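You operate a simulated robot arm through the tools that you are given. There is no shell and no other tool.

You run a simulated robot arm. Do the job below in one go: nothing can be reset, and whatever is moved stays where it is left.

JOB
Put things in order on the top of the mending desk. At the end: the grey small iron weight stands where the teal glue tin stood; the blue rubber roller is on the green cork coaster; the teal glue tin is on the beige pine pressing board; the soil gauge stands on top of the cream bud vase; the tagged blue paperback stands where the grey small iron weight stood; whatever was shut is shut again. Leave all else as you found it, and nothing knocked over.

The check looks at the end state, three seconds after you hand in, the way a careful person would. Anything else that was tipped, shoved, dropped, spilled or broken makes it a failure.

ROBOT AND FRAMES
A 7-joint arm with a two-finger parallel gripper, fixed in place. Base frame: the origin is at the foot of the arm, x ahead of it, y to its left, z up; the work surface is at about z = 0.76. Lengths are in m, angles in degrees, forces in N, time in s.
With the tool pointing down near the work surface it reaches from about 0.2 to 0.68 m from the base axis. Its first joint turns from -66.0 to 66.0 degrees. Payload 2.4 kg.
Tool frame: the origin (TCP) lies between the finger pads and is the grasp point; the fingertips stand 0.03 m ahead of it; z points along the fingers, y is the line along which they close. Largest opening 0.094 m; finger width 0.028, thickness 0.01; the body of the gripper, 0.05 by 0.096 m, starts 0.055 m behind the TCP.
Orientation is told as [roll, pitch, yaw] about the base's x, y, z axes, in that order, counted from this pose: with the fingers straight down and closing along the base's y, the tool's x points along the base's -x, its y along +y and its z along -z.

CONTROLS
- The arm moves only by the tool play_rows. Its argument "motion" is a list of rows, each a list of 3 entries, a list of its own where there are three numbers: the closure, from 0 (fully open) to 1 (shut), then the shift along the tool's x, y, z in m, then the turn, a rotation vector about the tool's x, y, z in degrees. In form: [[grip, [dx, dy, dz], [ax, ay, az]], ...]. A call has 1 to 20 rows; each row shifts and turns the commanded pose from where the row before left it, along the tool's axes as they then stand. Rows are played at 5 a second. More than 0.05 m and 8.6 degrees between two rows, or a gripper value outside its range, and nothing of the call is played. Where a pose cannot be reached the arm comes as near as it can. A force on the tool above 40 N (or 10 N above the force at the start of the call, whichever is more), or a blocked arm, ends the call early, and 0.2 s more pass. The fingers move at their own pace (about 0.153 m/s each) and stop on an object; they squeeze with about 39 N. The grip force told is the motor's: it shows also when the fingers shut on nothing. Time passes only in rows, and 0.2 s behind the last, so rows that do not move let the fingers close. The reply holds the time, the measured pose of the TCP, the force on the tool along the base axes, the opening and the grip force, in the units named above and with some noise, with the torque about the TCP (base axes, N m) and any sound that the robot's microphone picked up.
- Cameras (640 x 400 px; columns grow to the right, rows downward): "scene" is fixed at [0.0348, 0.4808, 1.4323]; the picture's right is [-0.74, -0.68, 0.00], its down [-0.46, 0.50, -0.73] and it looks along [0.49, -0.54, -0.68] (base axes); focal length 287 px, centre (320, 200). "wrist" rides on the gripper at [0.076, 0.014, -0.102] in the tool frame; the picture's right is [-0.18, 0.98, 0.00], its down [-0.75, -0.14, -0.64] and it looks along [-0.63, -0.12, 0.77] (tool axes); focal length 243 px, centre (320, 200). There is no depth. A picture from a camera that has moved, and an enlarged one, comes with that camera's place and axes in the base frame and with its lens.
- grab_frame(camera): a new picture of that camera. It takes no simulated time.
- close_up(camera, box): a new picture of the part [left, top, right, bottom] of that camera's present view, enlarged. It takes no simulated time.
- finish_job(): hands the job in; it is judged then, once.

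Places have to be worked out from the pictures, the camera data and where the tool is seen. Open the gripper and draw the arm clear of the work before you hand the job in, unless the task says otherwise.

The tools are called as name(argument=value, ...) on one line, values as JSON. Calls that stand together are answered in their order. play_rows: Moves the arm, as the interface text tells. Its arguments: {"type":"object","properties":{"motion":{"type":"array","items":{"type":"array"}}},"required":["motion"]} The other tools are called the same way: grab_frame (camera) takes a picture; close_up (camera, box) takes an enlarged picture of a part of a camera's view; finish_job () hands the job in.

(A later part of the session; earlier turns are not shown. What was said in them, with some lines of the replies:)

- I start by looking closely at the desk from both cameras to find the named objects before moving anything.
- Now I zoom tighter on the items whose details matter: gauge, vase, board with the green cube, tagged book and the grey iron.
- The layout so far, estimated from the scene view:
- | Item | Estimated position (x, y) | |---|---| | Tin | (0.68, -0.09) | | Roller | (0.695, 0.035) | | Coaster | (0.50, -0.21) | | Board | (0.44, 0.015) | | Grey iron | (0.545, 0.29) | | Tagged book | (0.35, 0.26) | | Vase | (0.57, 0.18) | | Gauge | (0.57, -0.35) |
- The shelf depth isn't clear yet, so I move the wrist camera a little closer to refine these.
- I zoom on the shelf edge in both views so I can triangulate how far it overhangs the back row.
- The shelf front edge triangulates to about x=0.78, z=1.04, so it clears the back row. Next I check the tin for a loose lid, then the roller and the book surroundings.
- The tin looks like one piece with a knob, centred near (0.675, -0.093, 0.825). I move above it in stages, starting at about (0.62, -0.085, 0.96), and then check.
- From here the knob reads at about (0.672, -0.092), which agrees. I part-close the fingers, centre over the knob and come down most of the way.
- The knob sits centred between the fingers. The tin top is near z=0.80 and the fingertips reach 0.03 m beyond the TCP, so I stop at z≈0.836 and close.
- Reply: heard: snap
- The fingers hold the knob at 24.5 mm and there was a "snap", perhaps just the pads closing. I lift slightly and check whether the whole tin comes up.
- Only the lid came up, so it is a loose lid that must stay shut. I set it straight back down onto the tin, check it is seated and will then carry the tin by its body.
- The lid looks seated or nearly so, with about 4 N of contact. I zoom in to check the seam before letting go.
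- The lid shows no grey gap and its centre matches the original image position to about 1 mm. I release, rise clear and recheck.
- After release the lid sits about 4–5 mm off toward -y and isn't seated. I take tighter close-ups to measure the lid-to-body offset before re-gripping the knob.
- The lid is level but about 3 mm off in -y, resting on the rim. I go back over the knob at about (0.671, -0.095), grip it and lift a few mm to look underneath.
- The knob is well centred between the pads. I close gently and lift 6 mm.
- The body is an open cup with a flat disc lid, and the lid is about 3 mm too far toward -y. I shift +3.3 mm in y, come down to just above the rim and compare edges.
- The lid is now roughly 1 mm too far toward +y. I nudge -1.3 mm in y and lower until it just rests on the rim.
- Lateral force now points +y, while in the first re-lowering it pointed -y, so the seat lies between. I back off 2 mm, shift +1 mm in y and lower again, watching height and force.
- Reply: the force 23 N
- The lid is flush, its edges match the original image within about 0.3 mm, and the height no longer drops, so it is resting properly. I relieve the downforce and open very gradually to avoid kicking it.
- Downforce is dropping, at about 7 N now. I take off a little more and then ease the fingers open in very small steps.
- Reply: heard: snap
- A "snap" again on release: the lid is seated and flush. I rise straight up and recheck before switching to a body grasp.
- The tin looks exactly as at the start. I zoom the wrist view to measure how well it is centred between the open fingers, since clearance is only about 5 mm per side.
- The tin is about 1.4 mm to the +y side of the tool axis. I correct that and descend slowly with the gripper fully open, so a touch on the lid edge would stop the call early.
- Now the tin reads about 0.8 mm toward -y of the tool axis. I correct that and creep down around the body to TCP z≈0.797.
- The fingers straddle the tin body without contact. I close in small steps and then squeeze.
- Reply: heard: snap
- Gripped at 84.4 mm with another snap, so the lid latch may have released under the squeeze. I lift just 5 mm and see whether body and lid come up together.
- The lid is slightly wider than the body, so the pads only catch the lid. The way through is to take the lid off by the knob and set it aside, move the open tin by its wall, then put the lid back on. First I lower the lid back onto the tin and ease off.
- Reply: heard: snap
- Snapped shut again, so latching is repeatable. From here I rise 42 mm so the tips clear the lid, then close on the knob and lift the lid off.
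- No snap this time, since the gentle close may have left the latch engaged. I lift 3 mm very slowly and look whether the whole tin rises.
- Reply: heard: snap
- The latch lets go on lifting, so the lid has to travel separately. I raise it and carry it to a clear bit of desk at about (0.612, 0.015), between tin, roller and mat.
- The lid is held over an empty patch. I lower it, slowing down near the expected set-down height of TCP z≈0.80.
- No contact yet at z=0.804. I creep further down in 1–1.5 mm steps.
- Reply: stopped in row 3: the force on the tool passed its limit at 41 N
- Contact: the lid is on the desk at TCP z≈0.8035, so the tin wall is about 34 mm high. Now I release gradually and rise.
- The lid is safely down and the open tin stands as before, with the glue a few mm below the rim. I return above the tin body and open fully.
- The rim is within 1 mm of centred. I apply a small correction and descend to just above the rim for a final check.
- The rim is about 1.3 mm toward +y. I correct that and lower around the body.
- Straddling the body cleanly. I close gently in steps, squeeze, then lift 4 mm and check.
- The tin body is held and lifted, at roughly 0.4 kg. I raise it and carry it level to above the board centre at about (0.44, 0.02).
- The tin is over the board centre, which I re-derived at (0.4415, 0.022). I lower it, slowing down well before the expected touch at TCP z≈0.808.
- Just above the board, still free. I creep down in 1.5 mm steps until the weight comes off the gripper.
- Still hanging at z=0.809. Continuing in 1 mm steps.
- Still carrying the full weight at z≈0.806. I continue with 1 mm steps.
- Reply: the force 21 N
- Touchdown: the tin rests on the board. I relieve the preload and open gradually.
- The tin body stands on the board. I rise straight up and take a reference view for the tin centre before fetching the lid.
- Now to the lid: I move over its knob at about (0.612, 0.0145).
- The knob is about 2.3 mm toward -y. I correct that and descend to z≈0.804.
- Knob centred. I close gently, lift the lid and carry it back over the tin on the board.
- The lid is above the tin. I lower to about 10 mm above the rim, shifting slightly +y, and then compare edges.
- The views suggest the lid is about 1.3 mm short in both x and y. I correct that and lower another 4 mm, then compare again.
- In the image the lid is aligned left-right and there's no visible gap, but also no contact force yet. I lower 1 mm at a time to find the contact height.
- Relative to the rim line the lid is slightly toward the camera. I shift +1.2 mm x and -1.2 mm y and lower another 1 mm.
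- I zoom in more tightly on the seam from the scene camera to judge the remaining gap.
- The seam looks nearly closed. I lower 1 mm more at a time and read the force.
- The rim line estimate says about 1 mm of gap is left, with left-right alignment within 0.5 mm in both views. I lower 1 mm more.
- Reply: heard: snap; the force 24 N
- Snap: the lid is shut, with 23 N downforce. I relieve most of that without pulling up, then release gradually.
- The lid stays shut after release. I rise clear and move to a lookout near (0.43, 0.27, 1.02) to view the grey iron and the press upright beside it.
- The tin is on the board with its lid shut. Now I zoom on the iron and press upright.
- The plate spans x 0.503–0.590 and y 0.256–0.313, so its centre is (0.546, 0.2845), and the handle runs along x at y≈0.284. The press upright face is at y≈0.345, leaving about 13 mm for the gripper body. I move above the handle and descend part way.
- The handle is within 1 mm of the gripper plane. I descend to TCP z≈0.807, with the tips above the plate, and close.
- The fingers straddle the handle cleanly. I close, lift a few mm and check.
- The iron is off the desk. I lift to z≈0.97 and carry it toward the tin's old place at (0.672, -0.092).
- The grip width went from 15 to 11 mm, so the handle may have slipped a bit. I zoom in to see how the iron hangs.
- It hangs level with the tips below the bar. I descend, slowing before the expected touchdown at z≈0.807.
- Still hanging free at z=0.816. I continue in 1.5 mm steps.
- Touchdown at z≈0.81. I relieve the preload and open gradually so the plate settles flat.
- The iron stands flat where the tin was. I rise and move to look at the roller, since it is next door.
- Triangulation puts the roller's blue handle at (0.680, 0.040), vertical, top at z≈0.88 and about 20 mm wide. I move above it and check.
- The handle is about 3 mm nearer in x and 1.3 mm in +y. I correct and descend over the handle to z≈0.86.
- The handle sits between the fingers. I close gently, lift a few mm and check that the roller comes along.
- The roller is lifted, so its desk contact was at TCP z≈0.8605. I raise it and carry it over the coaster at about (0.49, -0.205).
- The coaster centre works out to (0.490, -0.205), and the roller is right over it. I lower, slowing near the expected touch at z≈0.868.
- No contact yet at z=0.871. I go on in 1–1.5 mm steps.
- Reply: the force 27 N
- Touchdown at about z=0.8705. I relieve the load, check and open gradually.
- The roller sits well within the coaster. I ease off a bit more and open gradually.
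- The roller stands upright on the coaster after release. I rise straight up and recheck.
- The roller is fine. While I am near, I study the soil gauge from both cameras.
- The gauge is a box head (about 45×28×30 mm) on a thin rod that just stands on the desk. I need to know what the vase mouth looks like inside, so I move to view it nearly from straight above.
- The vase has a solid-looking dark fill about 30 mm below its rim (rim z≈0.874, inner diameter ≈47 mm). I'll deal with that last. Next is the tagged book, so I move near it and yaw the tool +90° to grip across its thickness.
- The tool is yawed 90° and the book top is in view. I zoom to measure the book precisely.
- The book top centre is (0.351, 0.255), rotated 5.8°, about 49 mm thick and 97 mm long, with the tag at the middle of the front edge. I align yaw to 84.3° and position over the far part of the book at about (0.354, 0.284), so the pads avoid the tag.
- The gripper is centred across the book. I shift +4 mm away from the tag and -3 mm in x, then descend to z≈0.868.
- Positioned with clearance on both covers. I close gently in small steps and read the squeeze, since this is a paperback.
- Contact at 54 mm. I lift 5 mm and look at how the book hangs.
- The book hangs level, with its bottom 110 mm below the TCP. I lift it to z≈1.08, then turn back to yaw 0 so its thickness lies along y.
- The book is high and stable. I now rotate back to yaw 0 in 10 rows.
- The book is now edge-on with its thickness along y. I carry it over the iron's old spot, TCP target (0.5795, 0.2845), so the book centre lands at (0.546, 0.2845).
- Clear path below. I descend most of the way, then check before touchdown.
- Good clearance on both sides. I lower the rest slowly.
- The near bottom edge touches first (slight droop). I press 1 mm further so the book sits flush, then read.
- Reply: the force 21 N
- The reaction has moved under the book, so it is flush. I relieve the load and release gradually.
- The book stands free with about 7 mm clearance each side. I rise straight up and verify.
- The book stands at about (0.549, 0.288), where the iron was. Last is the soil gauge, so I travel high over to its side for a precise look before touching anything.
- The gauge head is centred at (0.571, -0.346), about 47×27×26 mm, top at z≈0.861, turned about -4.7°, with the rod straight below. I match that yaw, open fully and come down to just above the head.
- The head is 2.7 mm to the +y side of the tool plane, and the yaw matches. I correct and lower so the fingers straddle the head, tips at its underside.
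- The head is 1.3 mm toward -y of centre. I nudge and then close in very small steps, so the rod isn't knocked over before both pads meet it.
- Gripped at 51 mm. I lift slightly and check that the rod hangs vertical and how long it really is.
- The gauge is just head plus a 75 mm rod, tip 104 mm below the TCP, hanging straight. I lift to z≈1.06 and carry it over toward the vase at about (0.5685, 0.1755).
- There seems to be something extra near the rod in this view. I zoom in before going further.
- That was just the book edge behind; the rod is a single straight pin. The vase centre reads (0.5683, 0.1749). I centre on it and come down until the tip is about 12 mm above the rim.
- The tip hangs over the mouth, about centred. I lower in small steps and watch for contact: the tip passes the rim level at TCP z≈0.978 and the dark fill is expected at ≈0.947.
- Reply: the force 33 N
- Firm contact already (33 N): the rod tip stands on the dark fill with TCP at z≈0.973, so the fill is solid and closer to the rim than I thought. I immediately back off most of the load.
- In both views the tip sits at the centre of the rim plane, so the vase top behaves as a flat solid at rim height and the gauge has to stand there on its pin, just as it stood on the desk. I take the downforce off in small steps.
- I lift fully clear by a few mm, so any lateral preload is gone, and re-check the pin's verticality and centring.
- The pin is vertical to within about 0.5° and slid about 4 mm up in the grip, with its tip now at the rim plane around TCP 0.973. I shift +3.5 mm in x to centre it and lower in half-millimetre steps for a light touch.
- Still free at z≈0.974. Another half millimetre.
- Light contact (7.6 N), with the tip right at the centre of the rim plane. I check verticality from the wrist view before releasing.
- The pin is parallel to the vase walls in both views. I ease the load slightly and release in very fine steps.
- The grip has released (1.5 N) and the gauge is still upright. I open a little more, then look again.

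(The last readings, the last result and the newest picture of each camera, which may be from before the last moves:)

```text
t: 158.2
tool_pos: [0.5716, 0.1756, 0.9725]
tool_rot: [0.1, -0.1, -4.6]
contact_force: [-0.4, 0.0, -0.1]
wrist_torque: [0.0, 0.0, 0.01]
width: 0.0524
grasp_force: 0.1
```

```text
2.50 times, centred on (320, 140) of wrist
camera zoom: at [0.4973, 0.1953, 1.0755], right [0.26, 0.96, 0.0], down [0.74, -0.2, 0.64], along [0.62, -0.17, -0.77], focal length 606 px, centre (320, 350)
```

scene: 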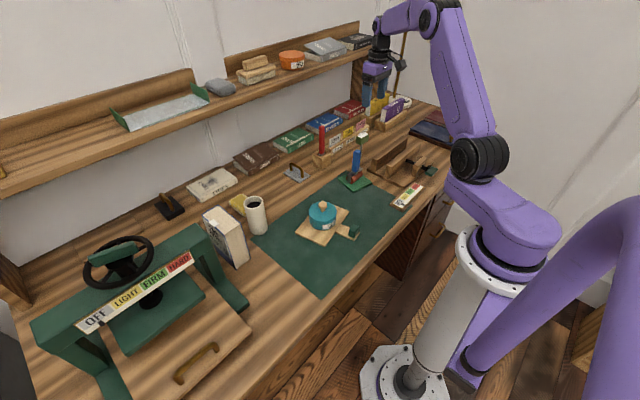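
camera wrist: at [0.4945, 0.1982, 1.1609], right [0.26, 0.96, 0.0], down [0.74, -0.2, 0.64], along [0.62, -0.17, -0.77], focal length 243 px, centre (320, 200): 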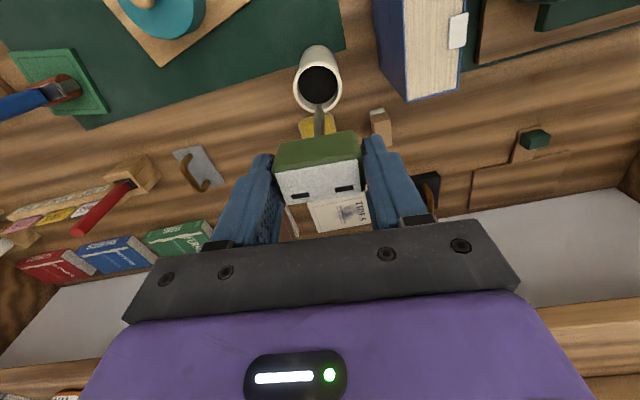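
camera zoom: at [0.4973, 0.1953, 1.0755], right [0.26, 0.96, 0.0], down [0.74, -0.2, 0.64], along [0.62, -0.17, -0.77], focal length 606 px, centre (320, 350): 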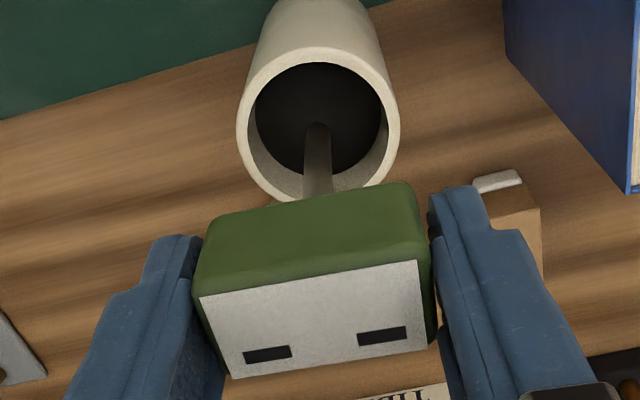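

The gauge stands with essentially zero grip. I continue opening gradually.

play_rows(motion=[[0.435, [0, 0, 0], [0, 0, 0]], [0.43, [0, 0, 0], [0, 0, 0]], [0.425, [0, 0, 0], [0, 0, 0]], [0.42, [0, 0, 0], [0, 0, 0]], [0.41, [0, 0, 0], [0, 0, 0]], [0.4, [0, 0, 0], [0, 0, 0]], [0.39, [0, 0, 0], [0, 0, 0]]])

close_up(camera="scene", box=[236, 160, 280, 214])

close_up(camera="wrist", box=[240, 60, 400, 220])

```text
t: 159.8
tool_pos: [0.572, 0.1751, 0.9724]
tool_rot: [0.0, -0.1, -4.7]
contact_force: [0.0, -0.3, -0.1]
wrist_torque: [-0.01, -0.02, 0.0]
width: 0.0571
grasp_force: 0.1
```

```text
7.41 times, centred on (258, 187) of scene
camera zoom: at [0.0348, 0.4808, 1.4323], right [-0.74, -0.68, 0.0], down [-0.46, 0.5, -0.73], along [0.49, -0.54, -0.68], focal length 2125 px, centre (779, 296)
```

zoom: 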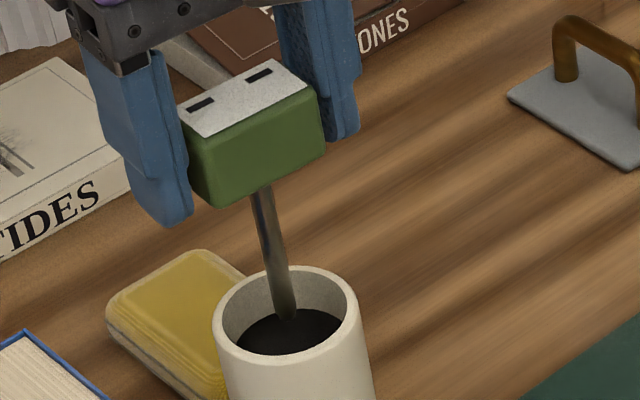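

```text
2.50 times, centred on (320, 140) of wrist
camera zoom: at [0.4973, 0.1953, 1.0755], right [0.26, 0.96, 0.0], down [0.74, -0.2, 0.64], along [0.62, -0.17, -0.77], focal length 606 px, centre (320, 350)
```

zoom: 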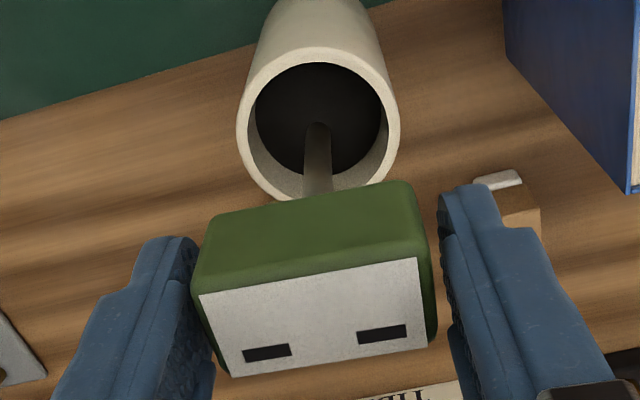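

Standing free with a few mm on each side. I open wide slowly, keeping the arm still.

play_rows(motion=[[0.38, [0, 0, 0], [0, 0, 0]], [0.36, [0, 0, 0], [0, 0, 0]], [0.34, [0, 0, 0], [0, 0, 0]], [0.31, [0, 0, 0], [0, 0, 0]], [0.27, [0, 0, 0], [0, 0, 0]], [0.22, [0, 0, 0], [0, 0, 0]], [0.15, [0, 0, 0], [0, 0, 0]], [0.1, [0, 0, 0], [0, 0, 0]], [0.05, [0, 0, 0], [0, 0, 0]], [0.05, [0, 0, 0], [0, 0, 0]]])

close_up(camera="scene", box=[230, 150, 290, 220])

close_up(camera="wrist", box=[220, 40, 420, 220])

```text
t: 162.0
tool_pos: [0.5718, 0.175, 0.9727]
tool_rot: [-0.1, -0.2, -4.8]
contact_force: [0.4, 0.1, 0.3]
wrist_torque: [0.0, -0.02, 0.0]
width: 0.0891
grasp_force: 0.0
```

```text
5.71 times, centred on (260, 185) of scene
camera zoom: at [0.0348, 0.4808, 1.4323], right [-0.74, -0.68, 0.0], down [-0.46, 0.5, -0.73], along [0.49, -0.54, -0.68], focal length 1639 px, centre (663, 286)
```

zoom: 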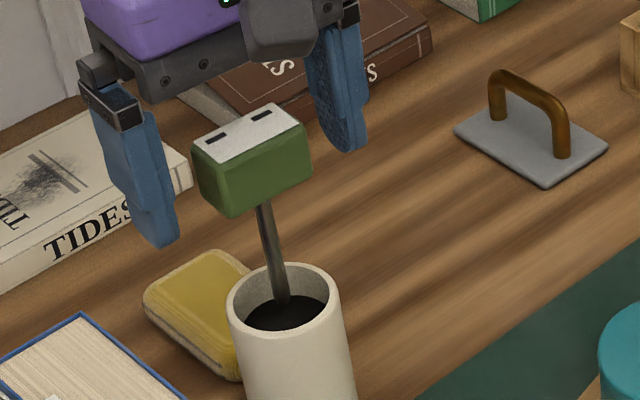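

```text
2.22 times, centred on (320, 130) of wrist
camera zoom: at [0.4973, 0.1953, 1.0755], right [0.26, 0.96, 0.0], down [0.74, -0.2, 0.64], along [0.62, -0.17, -0.77], focal length 539 px, centre (320, 356)
```

zoom: 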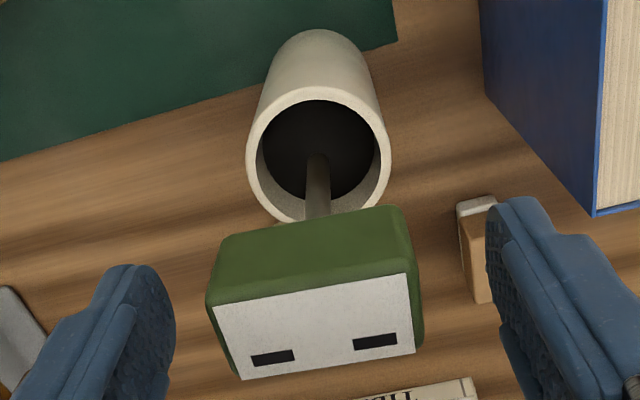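

The gauge stands upright on the vase and the fingers are well clear. I rise straight up gently and recheck.

play_rows(motion=[[0.05, [0, 0, -0.005], [0, 0, 0]], [0.05, [0, 0, -0.01], [0, 0, 0]], [0.05, [0, 0, -0.02], [0, 0, 0]], [0.05, [0, 0, -0.03], [0, 0, 0]], [0.05, [0, 0, -0.04], [0, 0, 0]], [0.05, [0, 0, -0.04], [0, 0, 0]], [0.05, [0, 0, 0], [0, 0, 0]]])

close_up(camera="scene", box=[230, 150, 290, 230])

grab_frame(camera="wrist")

```text
t: 163.6
tool_pos: [0.572, 0.1758, 1.1183]
tool_rot: [0.0, -0.1, -4.8]
contact_force: [-0.9, -0.6, 1.0]
wrist_torque: [0.02, 0.02, 0.02]
width: 0.089
grasp_force: 0.0
```

```text
5.00 times, centred on (260, 190) of scene
camera zoom: at [0.0348, 0.4808, 1.4323], right [-0.74, -0.68, 0.0], down [-0.46, 0.5, -0.73], along [0.49, -0.54, -0.68], focal length 1434 px, centre (620, 250)
```

zoom: 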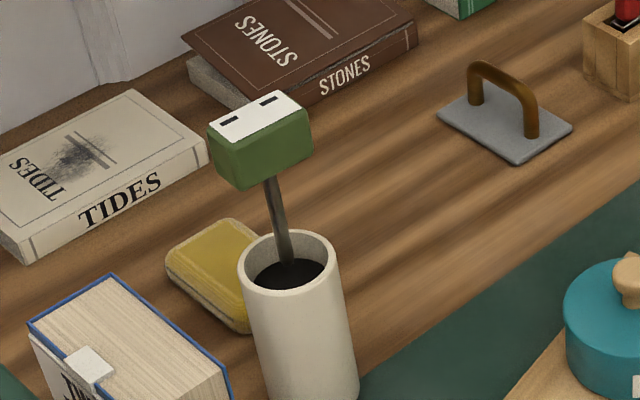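

```text
taken
camera wrist: at [0.4982, 0.195, 1.2206], right [0.26, 0.96, 0.0], down [0.74, -0.2, 0.64], along [0.62, -0.17, -0.77], focal length 243 px, centre (320, 200)
```

wrist: 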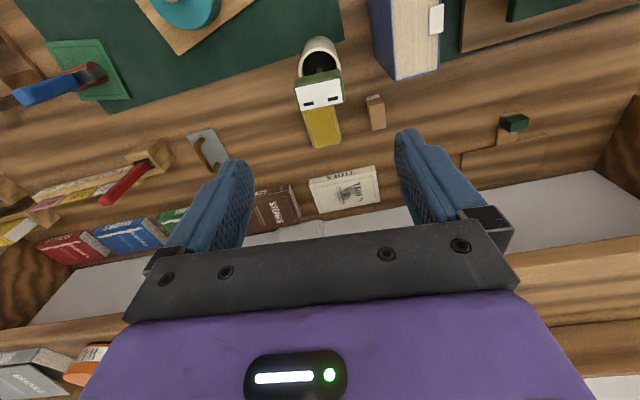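

All five moves are done and the gauge stays upright. I draw the arm back to about its starting pose, clear of the work, and then inspect everything.

play_rows(motion=[[0.05, [0.02, 0, -0.02], [0, 0, 0]], [0.05, [0.0268, -0.0254, -0.0045], [0, 0, 0]], [0.05, [0.0268, -0.0254, -0.0045], [0, 0, 0]], [0.05, [0.0268, -0.0254, -0.0045], [0, 0, 0]], [0.05, [0.0268, -0.0254, -0.0045], [0, 0, 0]], [0, [0.0268, -0.0254, -0.0045], [0, 0, 0]], [0, [0.0268, -0.0254, -0.0045], [0, 0, 0]], [0, [0.0268, -0.0254, -0.0045], [0, 0, 0]], [0, [0.0268, -0.0254, -0.0045], [0, 0, 0]], [0, [0, 0, 0], [0, 0, -4.7]], [0, [0, 0, 0], [0, 0, 0]]])

grab_frame(camera="scene")

grab_frame(camera="wrist")

close_up(camera="scene", box=[200, 150, 380, 280])

close_up(camera="scene", box=[300, 185, 350, 240])

```text
t: 166.0
tool_pos: [0.3204, -0.0088, 1.1739]
tool_rot: [0.0, -0.2, 0.2]
contact_force: [-0.3, 0.2, -0.5]
wrist_torque: [0.02, -0.01, 0.0]
width: 0.0939
grasp_force: 0.1
```

```text
taken
```

scene: 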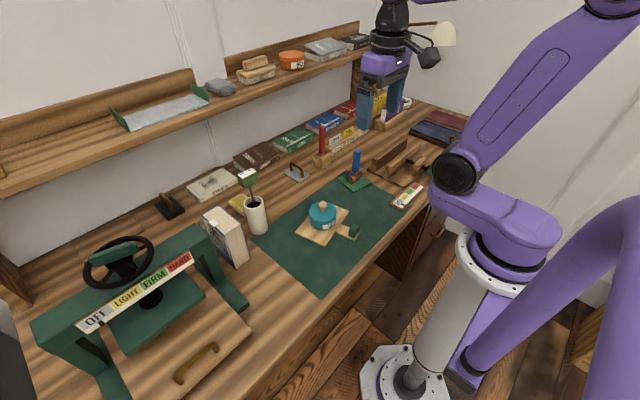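

```text
taken
camera wrist: at [0.2439, 0.0056, 1.2761], right [0.18, 0.98, 0.0], down [0.75, -0.14, 0.64], along [0.63, -0.12, -0.77], focal length 243 px, centre (320, 200)
```

wrist: 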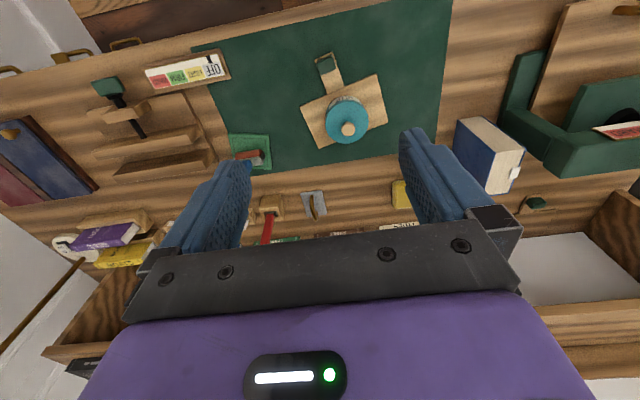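

```text
3.08 times, centred on (290, 215) of scene
camera zoom: at [0.0348, 0.4808, 1.4323], right [-0.74, -0.68, 0.0], down [-0.46, 0.5, -0.73], along [0.49, -0.54, -0.68], focal length 882 px, centre (412, 154)
```

zoom: 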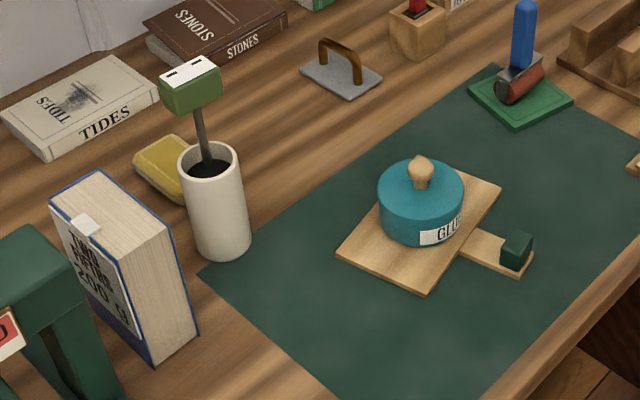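

```text
7.27 times, centred on (325, 212) of scene
camera zoom: at [0.0348, 0.4808, 1.4323], right [-0.74, -0.68, 0.0], down [-0.46, 0.5, -0.73], along [0.49, -0.54, -0.68], focal length 2086 px, centre (284, 109)
```

zoom: 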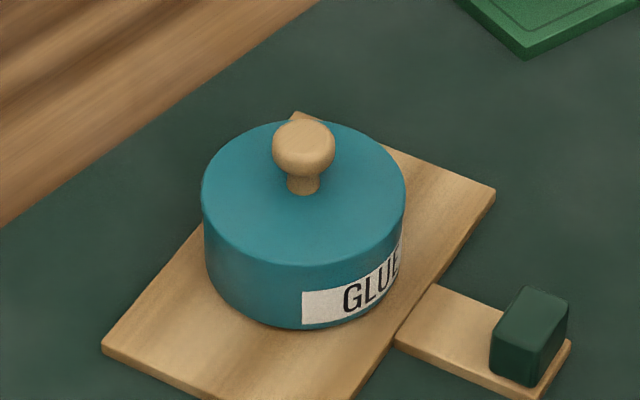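

Everything matches the list: tin shut on the board, iron in the tin's place, roller on the coaster, book in the iron's place, gauge on the vase, nothing else disturbed. I let a few seconds pass with the arm still, to make sure the gauge and roller stay put.

play_rows(motion=[[0, [0, 0, 0], [0, 0, 0]], [0, [0, 0, 0], [0, 0, 0]], [0, [0, 0, 0], [0, 0, 0]], [0, [0, 0, 0], [0, 0, 0]], [0, [0, 0, 0], [0, 0, 0]], [0, [0, 0, 0], [0, 0, 0]], [0, [0, 0, 0], [0, 0, 0]], [0, [0, 0, 0], [0, 0, 0]], [0, [0, 0, 0], [0, 0, 0]], [0, [0, 0, 0], [0, 0, 0]], [0, [0, 0, 0], [0, 0, 0]], [0, [0, 0, 0], [0, 0, 0]], [0, [0, 0, 0], [0, 0, 0]], [0, [0, 0, 0], [0, 0, 0]], [0, [0, 0, 0], [0, 0, 0]], [0, [0, 0, 0], [0, 0, 0]], [0, [0, 0, 0], [0, 0, 0]], [0, [0, 0, 0], [0, 0, 0]]])

close_up(camera="scene", box=[200, 150, 380, 280])

close_up(camera="scene", box=[230, 160, 280, 220])

```text
t: 169.8
tool_pos: [0.32, -0.0079, 1.1731]
tool_rot: [0.0, -0.1, 0.1]
contact_force: [0.2, 0.3, -0.1]
wrist_torque: [0.01, -0.03, 0.0]
width: 0.0941
grasp_force: 0.1
```

```text
3.08 times, centred on (290, 215) of scene
camera zoom: at [0.0348, 0.4808, 1.4323], right [-0.74, -0.68, 0.0], down [-0.46, 0.5, -0.73], along [0.49, -0.54, -0.68], focal length 882 px, centre (412, 154)
```

zoom: 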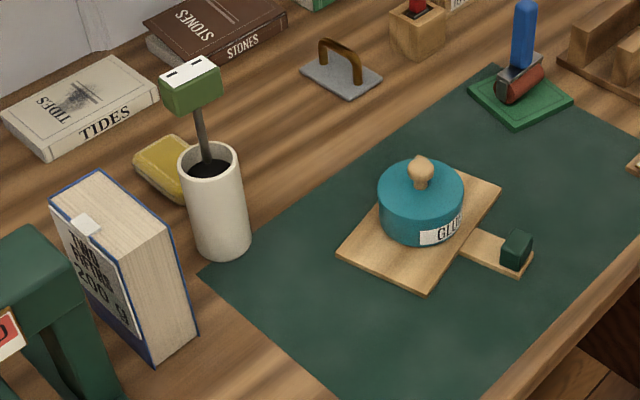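

```text
6.67 times, centred on (255, 190) of scene
camera zoom: at [0.0348, 0.4808, 1.4323], right [-0.74, -0.68, 0.0], down [-0.46, 0.5, -0.73], along [0.49, -0.54, -0.68], focal length 1912 px, centre (753, 267)
```

zoom: 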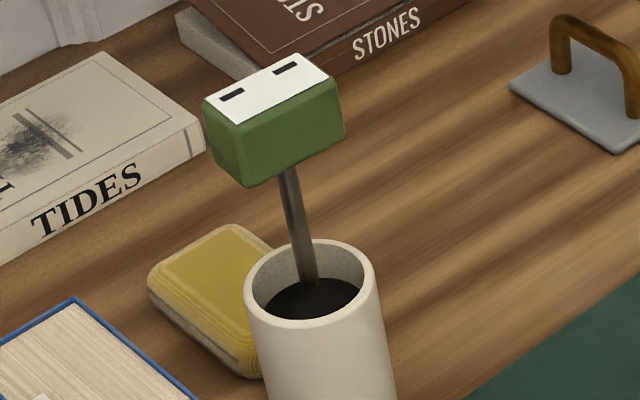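

Nothing has moved over several seconds. The gripper is open, the arm is clear and all the goals are met, so I hand the job in.

finish_job()

```text
The job is handed in.
```

I finished the job and handed it in. No result has come back yet, so this is how the desk looked in my last pictures, a few seconds after the arm was clear:

- **Grey iron weight:** it stands flat where the glue tin stood.
- **Blue roller:** it stands upright on the green cork coaster.
- **Teal glue tin:** it is on the beige pine pressing board with its lid shut. The lid lifts off with the knob, so I moved the tin and lid separately and pressed the lid back on until it snapped.
- **Soil gauge:** it stands upright on top of the vase, balanced on its thin pin. It did not move while I watched. I first set it down too hard (about 33 N), then lifted it and set it down again lightly.
- **Tagged blue paperback:** it stands where the iron weight stood. I turned it about 90° so it would sit clear of the press, and its label now faces the press.

Nothing else looked moved or knocked over. The gripper is open and the arm is back near its starting pose.
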